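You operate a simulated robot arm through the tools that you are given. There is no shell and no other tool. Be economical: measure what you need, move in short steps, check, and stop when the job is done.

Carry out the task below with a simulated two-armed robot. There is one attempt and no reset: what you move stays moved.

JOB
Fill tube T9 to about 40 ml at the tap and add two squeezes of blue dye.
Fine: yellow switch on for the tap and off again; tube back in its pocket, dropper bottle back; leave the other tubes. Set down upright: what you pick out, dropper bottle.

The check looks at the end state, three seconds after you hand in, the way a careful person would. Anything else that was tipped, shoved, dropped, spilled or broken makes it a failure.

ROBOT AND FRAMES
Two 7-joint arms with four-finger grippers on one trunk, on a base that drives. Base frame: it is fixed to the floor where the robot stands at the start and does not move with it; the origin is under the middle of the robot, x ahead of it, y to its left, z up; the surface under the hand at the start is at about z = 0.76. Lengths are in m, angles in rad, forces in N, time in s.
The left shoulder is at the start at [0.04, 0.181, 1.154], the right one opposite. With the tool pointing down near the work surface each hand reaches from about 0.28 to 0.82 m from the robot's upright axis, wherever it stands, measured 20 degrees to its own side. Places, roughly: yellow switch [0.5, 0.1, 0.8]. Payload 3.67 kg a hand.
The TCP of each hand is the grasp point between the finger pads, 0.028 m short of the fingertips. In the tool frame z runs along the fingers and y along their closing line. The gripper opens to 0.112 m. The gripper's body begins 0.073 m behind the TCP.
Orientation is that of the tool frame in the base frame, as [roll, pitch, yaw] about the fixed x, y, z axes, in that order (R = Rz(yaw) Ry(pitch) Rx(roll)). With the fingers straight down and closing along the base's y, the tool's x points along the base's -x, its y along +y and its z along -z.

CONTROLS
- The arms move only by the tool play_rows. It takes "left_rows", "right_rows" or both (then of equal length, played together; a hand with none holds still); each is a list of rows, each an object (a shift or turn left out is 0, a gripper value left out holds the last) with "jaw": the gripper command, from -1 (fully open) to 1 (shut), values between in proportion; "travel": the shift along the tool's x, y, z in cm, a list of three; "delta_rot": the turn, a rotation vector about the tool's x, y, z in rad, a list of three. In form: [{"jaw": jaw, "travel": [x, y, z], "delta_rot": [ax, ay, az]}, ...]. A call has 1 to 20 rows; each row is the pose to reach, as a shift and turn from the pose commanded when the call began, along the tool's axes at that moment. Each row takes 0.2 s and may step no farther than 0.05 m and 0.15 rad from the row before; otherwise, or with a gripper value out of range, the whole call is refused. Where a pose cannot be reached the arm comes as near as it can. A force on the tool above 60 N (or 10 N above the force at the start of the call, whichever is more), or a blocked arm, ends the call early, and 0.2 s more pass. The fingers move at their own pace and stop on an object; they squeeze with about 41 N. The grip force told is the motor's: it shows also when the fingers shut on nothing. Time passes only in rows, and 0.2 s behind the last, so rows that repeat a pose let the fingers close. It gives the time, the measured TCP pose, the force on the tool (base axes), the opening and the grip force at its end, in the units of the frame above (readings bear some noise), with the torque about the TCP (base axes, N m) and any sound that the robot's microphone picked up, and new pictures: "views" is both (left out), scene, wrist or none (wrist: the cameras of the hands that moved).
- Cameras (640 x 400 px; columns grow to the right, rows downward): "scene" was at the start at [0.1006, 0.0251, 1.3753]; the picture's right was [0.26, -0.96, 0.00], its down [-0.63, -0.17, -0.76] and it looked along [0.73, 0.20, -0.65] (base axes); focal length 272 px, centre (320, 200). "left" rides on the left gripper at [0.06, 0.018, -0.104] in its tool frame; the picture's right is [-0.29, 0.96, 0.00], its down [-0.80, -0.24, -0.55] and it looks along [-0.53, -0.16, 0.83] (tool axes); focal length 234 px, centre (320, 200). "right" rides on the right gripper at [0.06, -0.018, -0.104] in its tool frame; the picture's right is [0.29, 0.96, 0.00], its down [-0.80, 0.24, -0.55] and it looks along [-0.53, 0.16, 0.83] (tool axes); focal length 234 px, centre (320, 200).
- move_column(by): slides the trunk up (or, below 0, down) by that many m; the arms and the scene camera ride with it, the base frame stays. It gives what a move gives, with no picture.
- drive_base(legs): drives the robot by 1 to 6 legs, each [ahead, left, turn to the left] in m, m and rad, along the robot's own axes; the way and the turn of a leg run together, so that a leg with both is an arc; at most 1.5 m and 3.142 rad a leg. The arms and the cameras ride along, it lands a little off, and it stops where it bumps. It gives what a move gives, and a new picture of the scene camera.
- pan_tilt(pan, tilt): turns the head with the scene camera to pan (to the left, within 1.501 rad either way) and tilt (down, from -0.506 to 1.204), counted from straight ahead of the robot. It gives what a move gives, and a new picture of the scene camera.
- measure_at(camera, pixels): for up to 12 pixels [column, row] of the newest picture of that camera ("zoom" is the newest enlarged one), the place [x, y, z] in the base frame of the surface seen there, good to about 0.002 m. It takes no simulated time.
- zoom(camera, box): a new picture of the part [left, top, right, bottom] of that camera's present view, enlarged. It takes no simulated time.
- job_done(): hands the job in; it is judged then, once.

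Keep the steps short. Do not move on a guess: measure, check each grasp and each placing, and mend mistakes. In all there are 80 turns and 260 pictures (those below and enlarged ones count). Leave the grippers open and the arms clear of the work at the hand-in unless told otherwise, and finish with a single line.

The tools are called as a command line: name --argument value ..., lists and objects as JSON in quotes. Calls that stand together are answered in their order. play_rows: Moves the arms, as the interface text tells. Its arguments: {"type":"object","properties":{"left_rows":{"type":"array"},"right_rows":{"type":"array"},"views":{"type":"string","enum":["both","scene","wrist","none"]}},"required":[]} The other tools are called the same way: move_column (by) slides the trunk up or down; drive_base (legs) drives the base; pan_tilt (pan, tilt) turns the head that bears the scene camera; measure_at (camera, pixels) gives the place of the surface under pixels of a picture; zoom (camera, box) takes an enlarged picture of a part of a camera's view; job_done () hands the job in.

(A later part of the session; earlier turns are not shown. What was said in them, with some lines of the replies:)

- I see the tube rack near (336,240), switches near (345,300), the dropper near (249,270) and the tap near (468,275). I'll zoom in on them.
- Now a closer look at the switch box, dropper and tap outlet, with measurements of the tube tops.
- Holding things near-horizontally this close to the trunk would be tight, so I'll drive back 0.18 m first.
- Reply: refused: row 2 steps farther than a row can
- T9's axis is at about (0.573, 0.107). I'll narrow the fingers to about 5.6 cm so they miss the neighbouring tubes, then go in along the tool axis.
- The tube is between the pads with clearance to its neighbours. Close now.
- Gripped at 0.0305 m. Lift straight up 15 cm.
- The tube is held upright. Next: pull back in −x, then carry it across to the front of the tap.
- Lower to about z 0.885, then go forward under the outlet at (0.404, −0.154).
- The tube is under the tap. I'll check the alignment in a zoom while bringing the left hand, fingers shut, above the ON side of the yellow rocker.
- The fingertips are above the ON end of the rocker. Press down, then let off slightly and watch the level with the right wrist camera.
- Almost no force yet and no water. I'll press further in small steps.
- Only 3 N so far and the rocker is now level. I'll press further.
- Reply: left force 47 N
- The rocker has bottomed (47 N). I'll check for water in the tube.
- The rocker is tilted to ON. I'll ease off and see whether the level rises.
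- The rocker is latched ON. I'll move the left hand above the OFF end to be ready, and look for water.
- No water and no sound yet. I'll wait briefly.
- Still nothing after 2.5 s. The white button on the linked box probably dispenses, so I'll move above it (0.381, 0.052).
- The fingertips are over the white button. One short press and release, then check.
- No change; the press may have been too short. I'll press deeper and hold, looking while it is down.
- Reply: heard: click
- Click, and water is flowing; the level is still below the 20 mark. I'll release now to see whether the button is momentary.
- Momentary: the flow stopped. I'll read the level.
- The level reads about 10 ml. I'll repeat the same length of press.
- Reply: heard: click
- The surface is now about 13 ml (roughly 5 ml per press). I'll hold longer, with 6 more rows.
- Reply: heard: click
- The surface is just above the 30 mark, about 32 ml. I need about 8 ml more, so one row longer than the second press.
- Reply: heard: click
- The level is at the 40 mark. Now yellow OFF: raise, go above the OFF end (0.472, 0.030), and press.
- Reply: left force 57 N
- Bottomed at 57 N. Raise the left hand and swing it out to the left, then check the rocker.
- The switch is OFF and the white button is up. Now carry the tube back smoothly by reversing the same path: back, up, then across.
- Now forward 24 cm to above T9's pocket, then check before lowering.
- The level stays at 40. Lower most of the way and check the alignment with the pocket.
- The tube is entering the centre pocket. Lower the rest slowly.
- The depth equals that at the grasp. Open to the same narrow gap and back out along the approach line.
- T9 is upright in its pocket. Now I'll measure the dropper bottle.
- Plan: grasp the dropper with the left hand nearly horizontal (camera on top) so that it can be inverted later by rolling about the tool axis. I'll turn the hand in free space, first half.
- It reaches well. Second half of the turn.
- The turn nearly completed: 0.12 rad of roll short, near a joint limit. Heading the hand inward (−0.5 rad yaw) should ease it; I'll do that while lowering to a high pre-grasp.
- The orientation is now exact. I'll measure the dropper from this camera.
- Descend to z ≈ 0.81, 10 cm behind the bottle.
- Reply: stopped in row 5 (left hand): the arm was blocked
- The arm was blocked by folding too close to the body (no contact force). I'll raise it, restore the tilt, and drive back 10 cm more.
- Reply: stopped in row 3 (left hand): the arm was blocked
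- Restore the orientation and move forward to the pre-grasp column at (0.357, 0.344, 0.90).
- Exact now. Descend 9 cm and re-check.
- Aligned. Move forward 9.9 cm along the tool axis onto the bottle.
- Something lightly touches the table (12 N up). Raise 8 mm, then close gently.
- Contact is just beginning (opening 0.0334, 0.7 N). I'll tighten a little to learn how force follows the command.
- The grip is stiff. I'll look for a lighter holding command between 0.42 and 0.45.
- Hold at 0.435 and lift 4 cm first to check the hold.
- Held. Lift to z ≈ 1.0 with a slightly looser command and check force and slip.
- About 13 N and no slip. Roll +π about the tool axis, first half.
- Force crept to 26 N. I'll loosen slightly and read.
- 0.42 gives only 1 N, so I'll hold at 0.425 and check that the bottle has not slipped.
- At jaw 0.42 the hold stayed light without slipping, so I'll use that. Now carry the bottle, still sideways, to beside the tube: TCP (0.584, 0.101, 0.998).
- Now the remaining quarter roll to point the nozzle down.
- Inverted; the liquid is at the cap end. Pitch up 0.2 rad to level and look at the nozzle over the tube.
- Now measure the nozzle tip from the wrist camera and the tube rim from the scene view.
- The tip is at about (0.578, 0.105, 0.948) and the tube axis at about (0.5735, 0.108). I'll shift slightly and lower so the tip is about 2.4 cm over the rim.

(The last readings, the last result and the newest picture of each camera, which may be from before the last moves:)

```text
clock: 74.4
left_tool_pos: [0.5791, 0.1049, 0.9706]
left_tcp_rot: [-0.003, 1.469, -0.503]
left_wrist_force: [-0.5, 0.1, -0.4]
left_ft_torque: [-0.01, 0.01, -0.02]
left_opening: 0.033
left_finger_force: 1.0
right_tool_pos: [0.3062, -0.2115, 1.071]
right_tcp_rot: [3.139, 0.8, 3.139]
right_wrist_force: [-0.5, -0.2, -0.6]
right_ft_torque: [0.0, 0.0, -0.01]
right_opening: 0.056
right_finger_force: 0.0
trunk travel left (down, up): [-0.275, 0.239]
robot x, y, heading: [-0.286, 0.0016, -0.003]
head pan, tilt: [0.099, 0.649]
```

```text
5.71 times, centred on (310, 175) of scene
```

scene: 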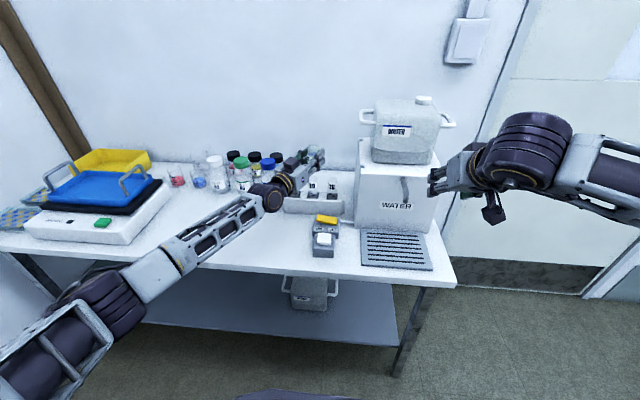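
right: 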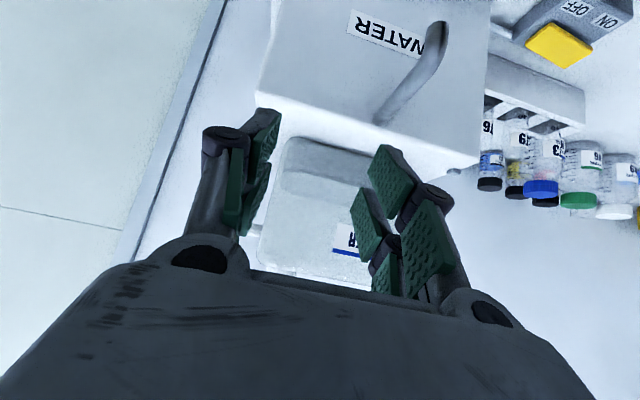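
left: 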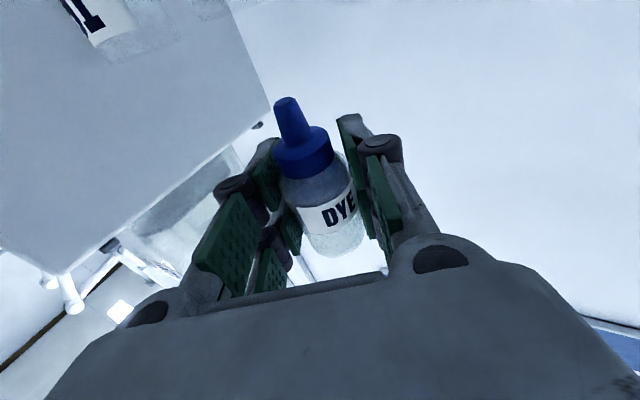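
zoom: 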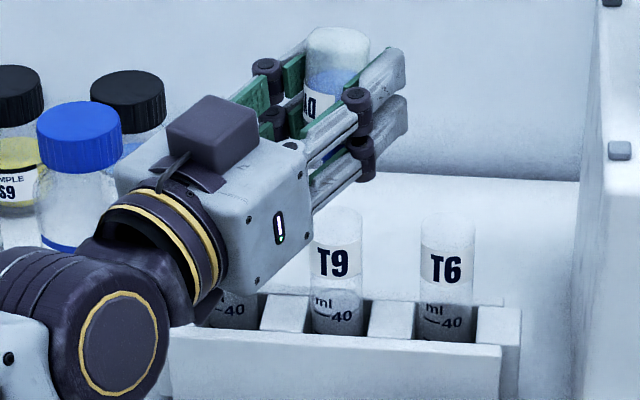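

The nozzle is centred over T9. First squeeze: tighten, then relax.

play_rows --left_rows '[{"jaw": 0.48}, {"jaw": 0.48}, {"jaw": 0.43}, {"jaw": 0.422}, {"jaw": 0.422}]' --views "both"

zoom --camera "scene" --box '[290, 165, 340, 210]'

```text
clock: 75.6
left_tool_pos: [0.579, 0.1048, 0.97]
left_tcp_rot: [-0.007, 1.471, -0.507]
left_wrist_force: [0.2, -0.2, -0.8]
left_ft_torque: [0.02, -0.01, -0.03]
left_opening: 0.0329
left_finger_force: 13.2
right_tool_pos: [0.3056, -0.2112, 1.0705]
right_tcp_rot: [3.14, 0.8, 3.14]
right_wrist_force: [0.5, -0.2, -0.1]
right_ft_torque: [0.0, -0.05, -0.03]
right_opening: 0.056
right_finger_force: 0.1
trunk travel left (down, up): [-0.275, 0.239]
robot x, y, heading: [-0.2833, -0.0048, -0.008]
head pan, tilt: [0.099, 0.649]
```

scene: 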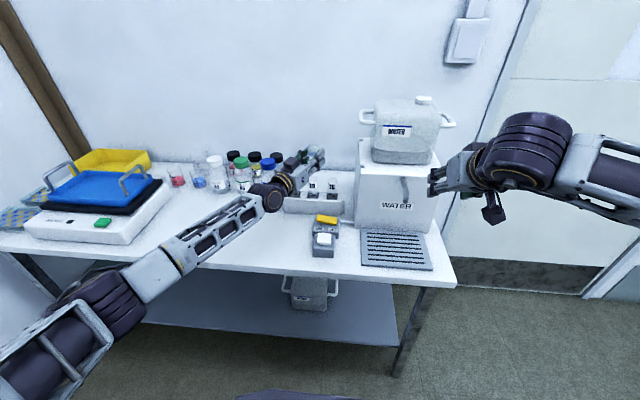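
left: 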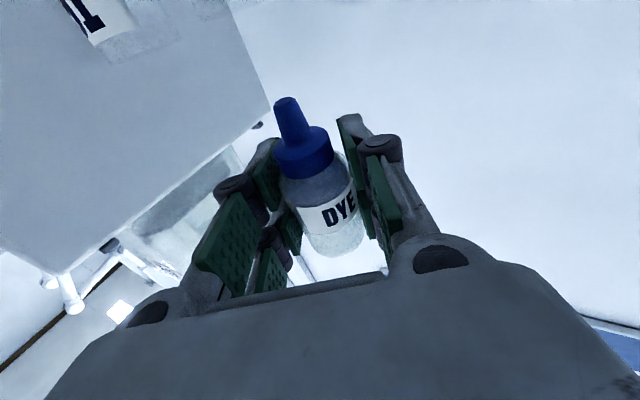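

```text
8.89 times, centred on (315, 188) of scene
```

zoom: 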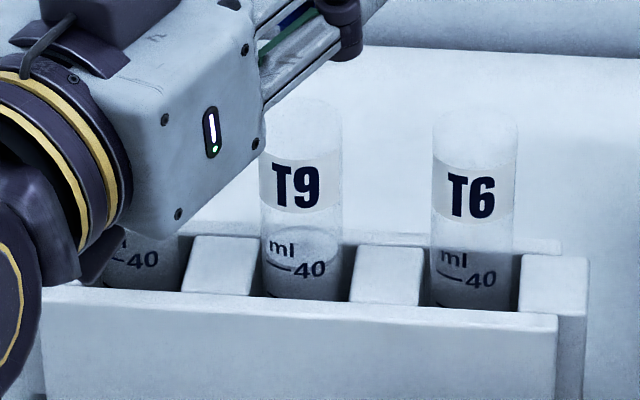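

No dye appeared. I'll squeeze harder and longer, and look while squeezing.

play_rows --left_rows '[{"jaw": 0.7}, {"jaw": 0.7}, {"jaw": 0.7}]' --views "wrist"

zoom --camera "scene" --box '[290, 145, 340, 210]'

```text
clock: 76.4
left_tool_pos: [0.5791, 0.1038, 0.969]
left_tcp_rot: [-0.007, 1.469, -0.508]
left_wrist_force: [0.3, 0.1, -0.8]
left_ft_torque: [0.06, 0.01, 0.01]
left_opening: 0.0323
left_finger_force: 41.3
right_tool_pos: [0.3048, -0.2119, 1.0713]
right_tcp_rot: [3.14, 0.8, 3.14]
right_wrist_force: [0.9, 0.5, 0.1]
right_ft_torque: [-0.02, -0.02, 0.05]
right_opening: 0.056
right_finger_force: 0.1
trunk travel left (down, up): [-0.275, 0.239]
robot x, y, heading: [-0.2781, 0.0007, -0.005]
head pan, tilt: [0.099, 0.649]
```

left: 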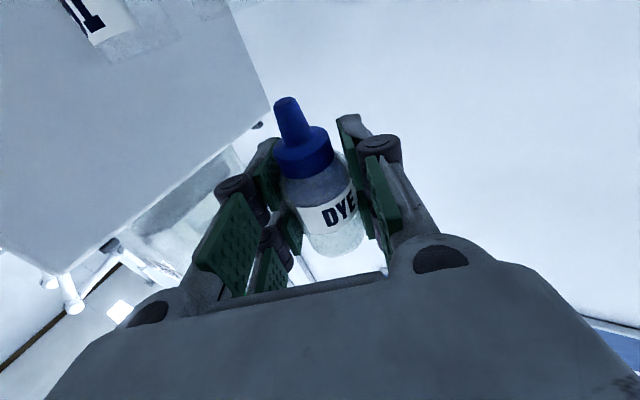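

```text
6.15 times, centred on (315, 178) of scene
```

zoom: 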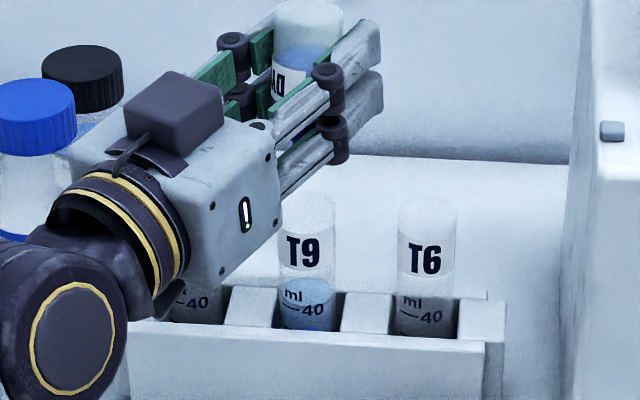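

T9's water is turning blue. Release and wait, then examine the colour before the next squeeze.

play_rows --left_rows '[{"jaw": 0.5}, {"jaw": 0.43}, {"jaw": 0.422}, {"jaw": 0.422}, {"jaw": 0.42}]' --views "none"

zoom --camera "scene" --box '[290, 145, 340, 210]'

```text
clock: 77.6
left_tool_pos: [0.5803, 0.1042, 0.9688]
left_tcp_rot: [-0.007, 1.47, -0.508]
left_wrist_force: [0.0, -0.1, 0.0]
left_ft_torque: [-0.03, -0.01, 0.01]
left_opening: 0.0333
left_finger_force: 0.8
right_tool_pos: [0.3064, -0.2109, 1.0697]
right_tcp_rot: [3.141, 0.8, 3.14]
right_wrist_force: [0.0, 0.3, -0.7]
right_ft_torque: [0.01, -0.01, 0.0]
right_opening: 0.0558
right_finger_force: 0.1
trunk travel left (down, up): [-0.275, 0.239]
robot x, y, heading: [-0.2811, 0.0002, 0.0]
head pan, tilt: [0.099, 0.649]
```

```text
6.15 times, centred on (315, 178) of scene
```

zoom: 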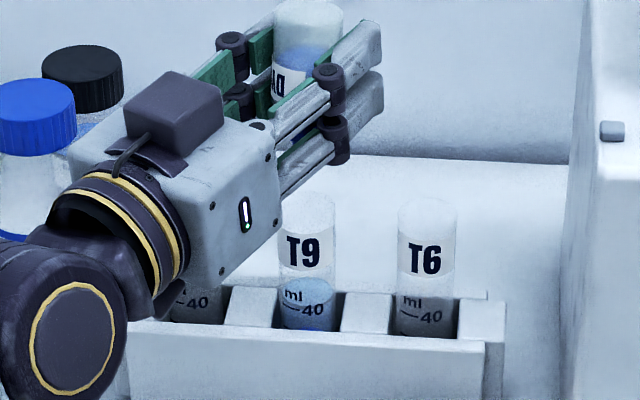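

The colour is stable: one squeeze. Now an identical second squeeze.

play_rows --left_rows '[{"jaw": 0.7}, {"jaw": 0.7}, {"jaw": 0.7}]' --views "none"

zoom --camera "scene" --box '[290, 145, 340, 210]'

play_rows --left_rows '[{"jaw": 0.5}, {"jaw": 0.43}, {"jaw": 0.422}, {"jaw": 0.422}, {"jaw": 0.42}]' --views "none"

zoom --camera "scene" --box '[290, 145, 340, 210]'

```text
clock: 78.4
left_tool_pos: [0.5788, 0.1049, 0.9697]
left_tcp_rot: [-0.008, 1.47, -0.508]
left_wrist_force: [0.4, 0.1, -0.1]
left_ft_torque: [-0.01, -0.02, -0.01]
left_opening: 0.0321
left_finger_force: 41.2
right_tool_pos: [0.3048, -0.2119, 1.0708]
right_tcp_rot: [3.141, 0.799, 3.14]
right_wrist_force: [-0.8, -1.0, 0.1]
right_ft_torque: [0.0, -0.02, -0.02]
right_opening: 0.0558
right_finger_force: 0.0
trunk travel left (down, up): [-0.275, 0.239]
robot x, y, heading: [-0.2856, -0.0008, 0.001]
head pan, tilt: [0.099, 0.649]
```

```text
6.15 times, centred on (315, 178) of scene
```

zoom: 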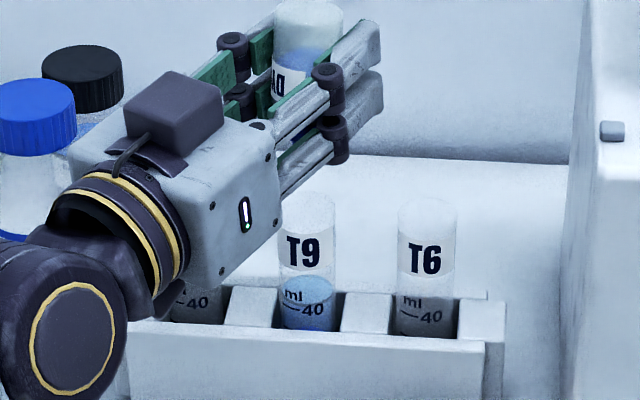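

```text
clock: 79.6
left_tool_pos: [0.5783, 0.1052, 0.9694]
left_tcp_rot: [-0.006, 1.471, -0.509]
left_wrist_force: [-0.1, 0.3, 0.0]
left_ft_torque: [0.01, 0.01, 0.01]
left_opening: 0.0333
left_finger_force: 0.5
right_tool_pos: [0.304, -0.211, 1.0702]
right_tcp_rot: [3.141, 0.8, 3.141]
right_wrist_force: [0.3, -0.4, 0.6]
right_ft_torque: [-0.01, -0.03, -0.02]
right_opening: 0.0563
right_finger_force: 0.1
trunk travel left (down, up): [-0.275, 0.239]
robot x, y, heading: [-0.285, -0.0013, -0.001]
head pan, tilt: [0.099, 0.649]
```

```text
6.15 times, centred on (315, 178) of scene
```

zoom: 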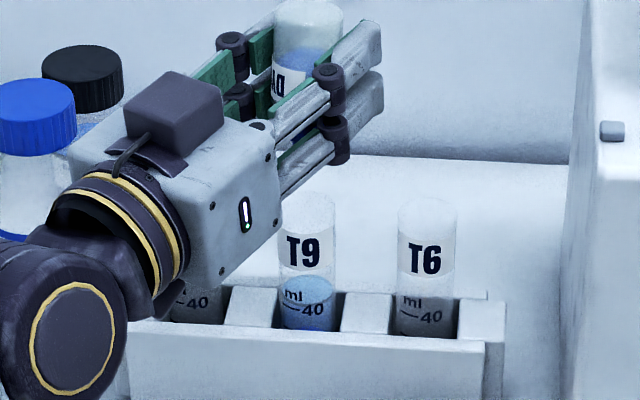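

Deeper blue: two squeezes are in. Now return: raise, undo the pitch, then roll back a quarter turn.

play_rows --left_rows '[{"travel": [-1.5, -0.06, 0.4]}, {"travel": [-2.73, -0.12, 0.86]}, {"travel": [-2.73, -0.12, 0.86], "delta_rot": [0, 0.1, 0]}, {"travel": [-2.73, -0.12, 0.86], "delta_rot": [0, 0.2, 0]}, {"travel": [-2.73, -0.12, 0.86], "delta_rot": [0, 0.3, 0]}, {"travel": [-2.73, -0.12, 0.86], "delta_rot": [0, 0.3, 0]}]' --views "none"

play_rows --left_rows '[{"delta_rot": [0, 0, -0.143]}, {"delta_rot": [0, 0, -0.286]}, {"delta_rot": [0, 0, -0.428]}, {"delta_rot": [0, 0, -0.571]}, {"delta_rot": [0, 0, -0.714]}, {"delta_rot": [0, 0, -0.857]}, {"delta_rot": [0, 0, -1.0]}, {"delta_rot": [0, 0, -1.142]}, {"delta_rot": [0, 0, -1.285]}, {"delta_rot": [0, 0, -1.428]}, {"delta_rot": [0, 0, -1.571]}, {"delta_rot": [0, 0, -1.571]}]' --views "both"

```text
clock: 81.0
left_tool_pos: [0.5843, 0.1006, 0.9985]
left_tcp_rot: [-3.138, 1.372, 2.644]
left_wrist_force: [-0.3, -0.1, 0.2]
left_ft_torque: [0.01, 0.01, 0.03]
left_opening: 0.0336
left_finger_force: 0.3
right_tool_pos: [0.3055, -0.2105, 1.0702]
right_tcp_rot: [-3.141, 0.801, 3.14]
right_wrist_force: [-0.5, 0.0, -0.9]
right_ft_torque: [0.0, -0.04, 0.01]
right_opening: 0.0562
right_finger_force: 0.1
trunk travel left (down, up): [-0.275, 0.239]
robot x, y, heading: [-0.2864, -0.003, 0.002]
head pan, tilt: [0.099, 0.649]
```

```text
clock: 83.6
left_tool_pos: [0.5837, 0.1008, 0.9967]
left_tcp_rot: [-1.768, -0.002, -2.071]
left_wrist_force: [0.4, -0.1, -0.4]
left_ft_torque: [-0.01, -0.01, 0.04]
left_opening: 0.0331
left_finger_force: 0.4
right_tool_pos: [0.3035, -0.2112, 1.0701]
right_tcp_rot: [3.139, 0.799, 3.139]
right_wrist_force: [0.6, 0.1, -0.8]
right_ft_torque: [-0.01, -0.02, -0.03]
right_opening: 0.056
right_finger_force: 0.1
trunk travel left (down, up): [-0.275, 0.239]
robot x, y, heading: [-0.2833, 0.0028, -0.003]
head pan, tilt: [0.099, 0.649]
```

scene: 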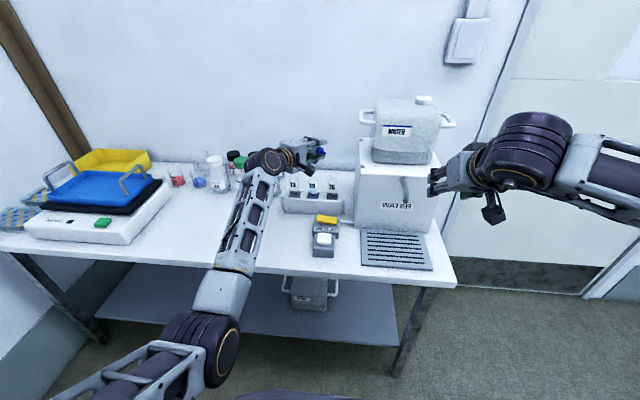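
left: 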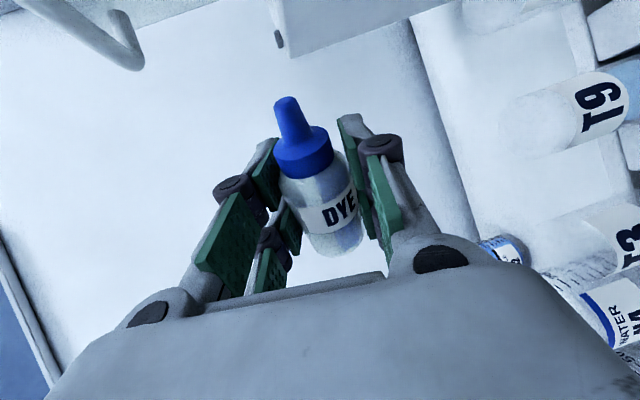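

Firm up the hold slightly and carry the bottle back above its original spot.

play_rows --left_rows '[{"jaw": 0.426, "travel": [-1.74, 0.72, -3.53]}, {"jaw": 0.426, "travel": [-3.48, 1.43, -7.06]}, {"jaw": 0.426, "travel": [-5.2, 2.15, -10.6]}, {"jaw": 0.426, "travel": [-6.95, 2.87, -14.1]}, {"jaw": 0.426, "travel": [-8.7, 3.58, -17.7]}, {"jaw": 0.426, "travel": [-10.43, 4.3, -21.2]}, {"jaw": 0.426, "travel": [-10.43, 4.3, -21.2]}]' --views "none"

play_rows --left_rows '[{"delta_rot": [0, 0, -0.143]}, {"delta_rot": [0, 0, -0.286]}, {"delta_rot": [0, 0, -0.428]}, {"delta_rot": [0, 0, -0.571]}, {"delta_rot": [0, 0, -0.714]}, {"delta_rot": [0, 0, -0.857]}, {"delta_rot": [0, 0, -1.0]}, {"delta_rot": [0, 0, -1.142]}, {"delta_rot": [0, 0, -1.285]}, {"delta_rot": [0, 0, -1.428]}, {"delta_rot": [0, 0, -1.571]}, {"delta_rot": [0, 0, -1.571]}]' --views "both"

```text
clock: 85.2
left_tool_pos: [0.4446, 0.2992, 0.9955]
left_tcp_rot: [-1.771, 0.0, -2.074]
left_wrist_force: [0.2, -0.1, -0.9]
left_ft_torque: [-0.01, -0.01, -0.01]
left_opening: 0.0333
left_finger_force: 0.6
right_tool_pos: [0.3059, -0.2119, 1.0717]
right_tcp_rot: [3.14, 0.798, 3.139]
right_wrist_force: [0.1, -0.6, 0.3]
right_ft_torque: [0.0, 0.0, 0.01]
right_opening: 0.0561
right_finger_force: 0.1
trunk travel left (down, up): [-0.275, 0.239]
robot x, y, heading: [-0.2834, 0.0027, -0.003]
head pan, tilt: [0.099, 0.649]
```

```text
clock: 87.8
left_tool_pos: [0.4448, 0.2969, 0.9981]
left_tcp_rot: [3.129, -1.374, -0.489]
left_wrist_force: [-0.5, -0.7, -0.8]
left_ft_torque: [-0.03, 0.01, -0.01]
left_opening: 0.0331
left_finger_force: 0.5
right_tool_pos: [0.3057, -0.2112, 1.0709]
right_tcp_rot: [-3.141, 0.799, -3.141]
right_wrist_force: [-0.1, -0.6, -0.4]
right_ft_torque: [0.0, 0.05, 0.0]
right_opening: 0.0561
right_finger_force: 0.1
trunk travel left (down, up): [-0.275, 0.239]
robot x, y, heading: [-0.2832, -0.0001, -0.007]
head pan, tilt: [0.099, 0.649]
```

scene: 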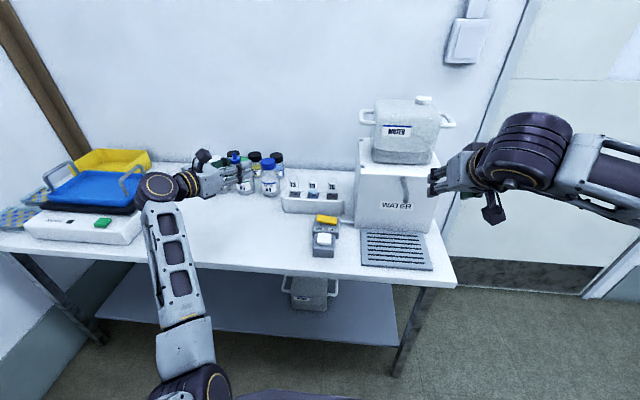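
left: 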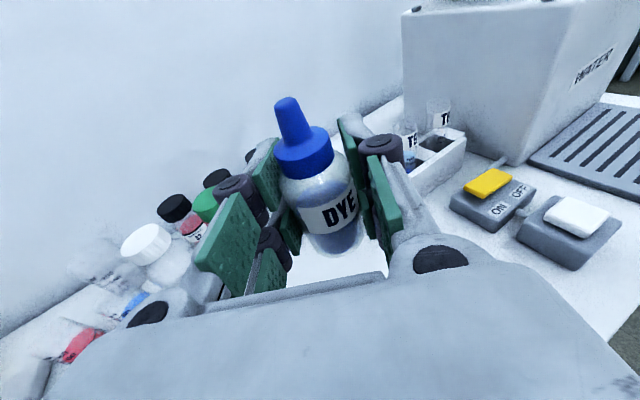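

The bottle sits in the fingers exactly as before. Lower 19.7 cm, slowly at the end.

play_rows --left_rows '[{"travel": [-4, 0, 0.8]}, {"travel": [-8, 0, 1.6]}, {"travel": [-12, 0, 2.4]}, {"travel": [-15.7, 0, 3.2]}, {"travel": [-17.5, 0, 3.55]}, {"travel": [-18.7, 0, 3.8]}, {"travel": [-19.3, 0, 3.93]}, {"travel": [-19.7, 0, 4.0]}, {"travel": [-19.7, 0, 4.0]}]' --views "both"

zoom --camera "scene" --box '[190, 190, 290, 270]'

```text
clock: 89.8
left_tool_pos: [0.445, 0.2947, 0.797]
left_tcp_rot: [3.136, -1.375, -0.498]
left_wrist_force: [0.0, 0.1, 0.9]
left_ft_torque: [-0.01, 0.02, -0.01]
left_opening: 0.0332
left_finger_force: 0.9
right_tool_pos: [0.304, -0.2119, 1.0701]
right_tcp_rot: [3.141, 0.799, 3.139]
right_wrist_force: [0.6, 0.5, 0.7]
right_ft_torque: [-0.01, 0.03, -0.01]
right_opening: 0.0559
right_finger_force: 0.0
trunk travel left (down, up): [-0.275, 0.239]
robot x, y, heading: [-0.2833, 0.002, 0.002]
head pan, tilt: [0.099, 0.649]
```

scene: 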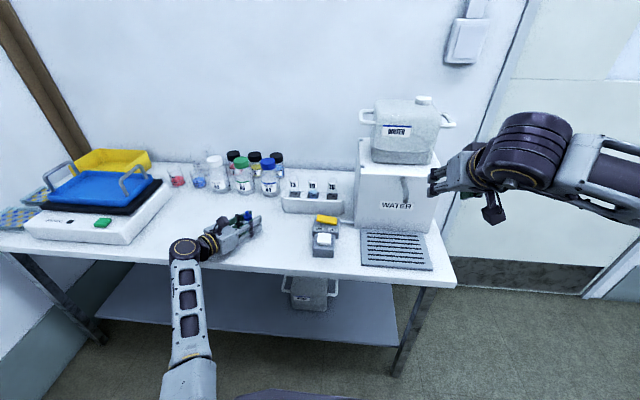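
left: 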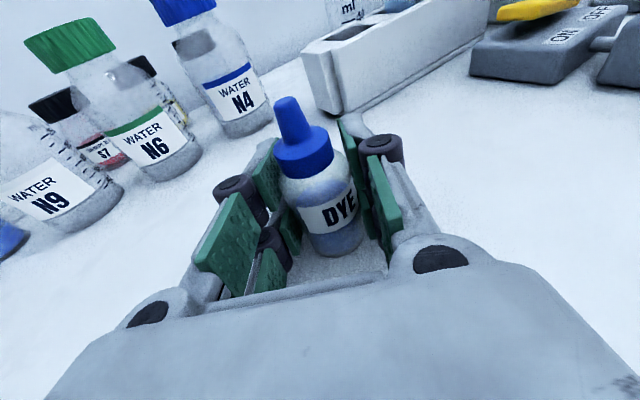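

```text
5.00 times, centred on (240, 230) of scene
```

zoom: 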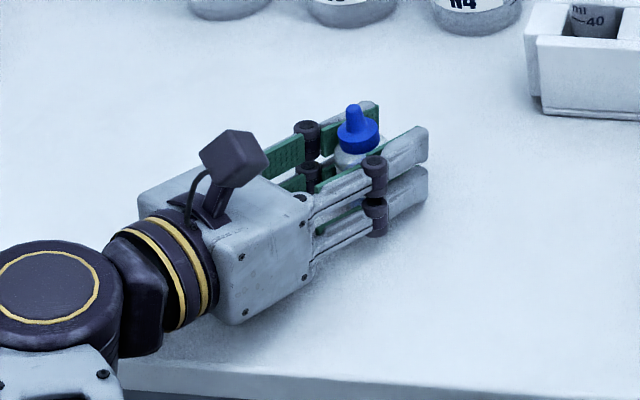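

Down at the same height and spot. Open gradually and back out straight along the tool axis, keeping low.

play_rows --left_rows '[{"jaw": 0.35}, {"jaw": 0.1}, {"jaw": -0.3}, {"jaw": -0.3}, {"jaw": -0.3, "travel": [0.2, 0, -3]}, {"jaw": -0.3, "travel": [0.4, 0, -6.5]}, {"jaw": -0.3, "travel": [0.6, 0, -10]}, {"jaw": -0.3, "travel": [3.5, 0, -10.5]}, {"jaw": -0.3, "travel": [7, 0, -11]}, {"jaw": -0.3, "travel": [10.5, 0, -11.5]}, {"jaw": -0.3, "travel": [14, 0, -12]}]' --views "both"

zoom --camera "scene" --box '[215, 180, 365, 270]'

zoom --camera "scene" --box '[280, 170, 440, 275]'

```text
clock: 92.2
left_tool_pos: [0.3651, 0.3405, 0.9585]
left_tcp_rot: [3.132, -1.373, -0.493]
left_wrist_force: [0.1, -0.9, -0.5]
left_ft_torque: [-0.04, 0.0, 0.02]
left_opening: 0.0729
left_finger_force: 0.0
right_tool_pos: [0.3046, -0.2122, 1.0699]
right_tcp_rot: [3.141, 0.799, 3.14]
right_wrist_force: [-0.1, 0.8, 0.2]
right_ft_torque: [-0.03, 0.02, 0.05]
right_opening: 0.0564
right_finger_force: 0.0
trunk travel left (down, up): [-0.275, 0.239]
robot x, y, heading: [-0.2855, 0.0019, -0.003]
head pan, tilt: [0.099, 0.649]
```

scene: 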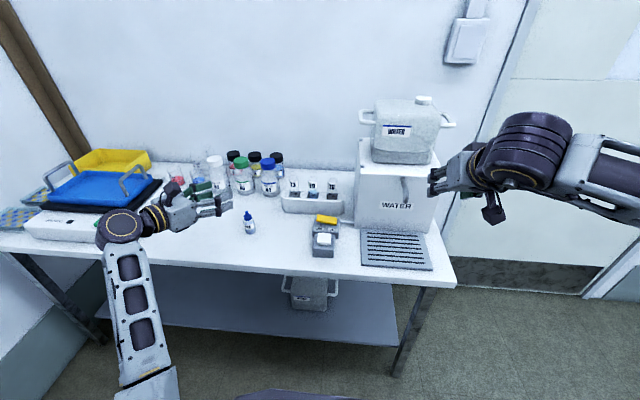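
left: 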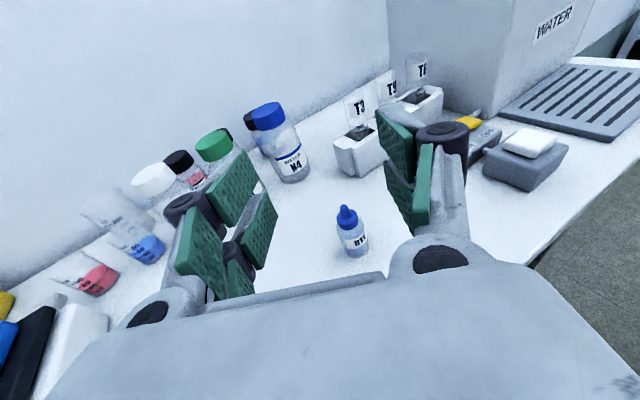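

```text
4.27 times, centred on (290, 225) of scene
```

zoom: 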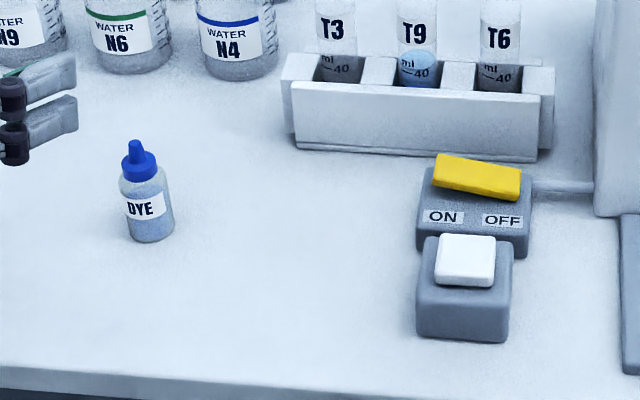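

```text
3.81 times, centred on (360, 222) of scene
```

zoom: 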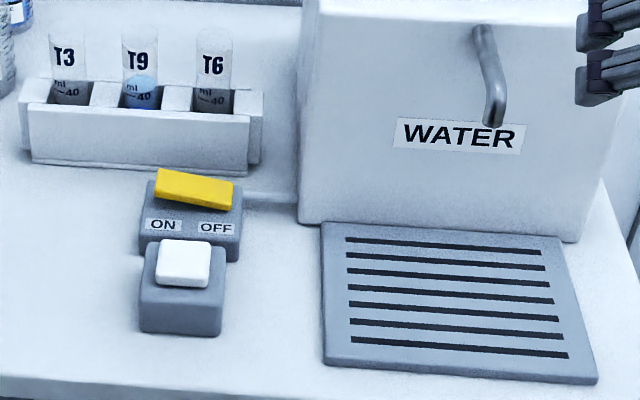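

Everything is in place: dropper upright, T9 blue at 40 ml, switch OFF, no spill. I'll open both grippers fully and back the robot away.

play_rows --left_rows '[{"jaw": -1}, {"jaw": -1}, {"jaw": -1}]' --right_rows '[{"jaw": -1}, {"jaw": -1}, {"jaw": -1}]' --views "none"

drive_base --legs '[[-0.2, 0, 0]]'

zoom --camera "scene" --box '[180, 130, 420, 280]'

```text
clock: 93.0
left_tool_pos: [0.3643, 0.3401, 0.9574]
left_tcp_rot: [3.135, -1.371, -0.497]
left_wrist_force: [0.6, 0.0, 0.8]
left_ft_torque: [0.0, 0.0, -0.01]
left_opening: 0.1121
left_finger_force: 0.1
right_tool_pos: [0.3054, -0.2114, 1.0705]
right_tcp_rot: [3.141, 0.8, 3.141]
right_wrist_force: [0.7, 0.0, -0.2]
right_ft_torque: [-0.03, -0.02, 0.04]
right_opening: 0.1121
right_finger_force: 0.0
trunk travel left (down, up): [-0.275, 0.239]
robot x, y, heading: [-0.2857, 0.0014, 0.0]
head pan, tilt: [0.099, 0.649]
```

```text
clock: 94.7
left_tool_pos: [0.1614, 0.3401, 0.959]
left_tcp_rot: [3.139, -1.375, -0.498]
left_wrist_force: [0.2, -1.0, 0.3]
left_ft_torque: [0.01, 0.0, 0.01]
left_opening: 0.112
left_finger_force: 0.1
right_tool_pos: [0.1018, -0.2116, 1.0717]
right_tcp_rot: [3.141, 0.798, 3.139]
right_wrist_force: [-0.2, -0.3, -0.1]
right_ft_torque: [0.01, -0.03, 0.02]
right_opening: 0.1121
right_finger_force: 0.1
trunk travel left (down, up): [-0.275, 0.239]
robot x, y, heading: [-0.4864, 0.0009, 0.003]
head pan, tilt: [0.099, 0.649]
```

scene: 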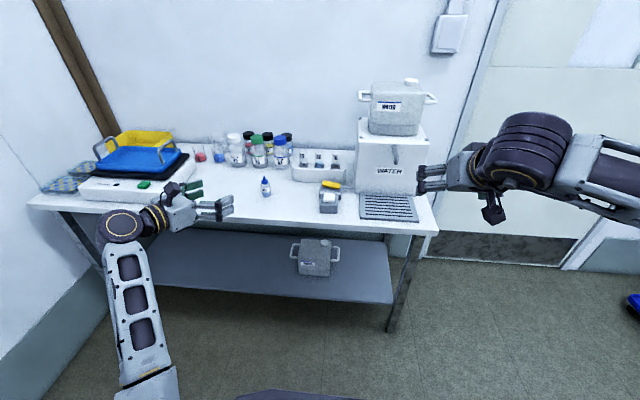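

```text
2.67 times, centred on (300, 205) of scene
```

zoom: 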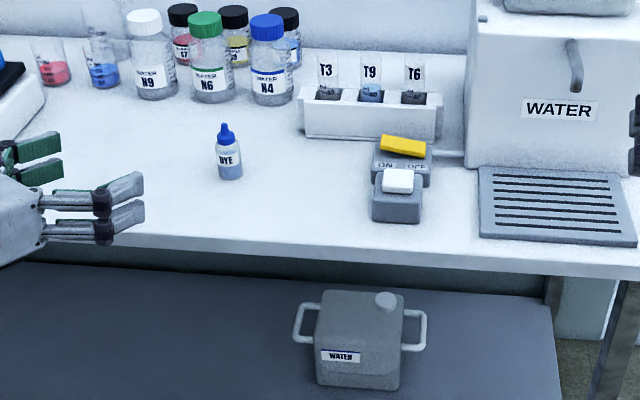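

All is in order and the arms are clear, so I'm handing in.

job_done

```text
The job is handed in.
```

T9 is filled to about the 40 ml mark with two squeezes of blue dye and is upright in its pocket, the yellow switch is off, the dropper bottle is back upright on its spot, and nothing else looks moved or spilled.
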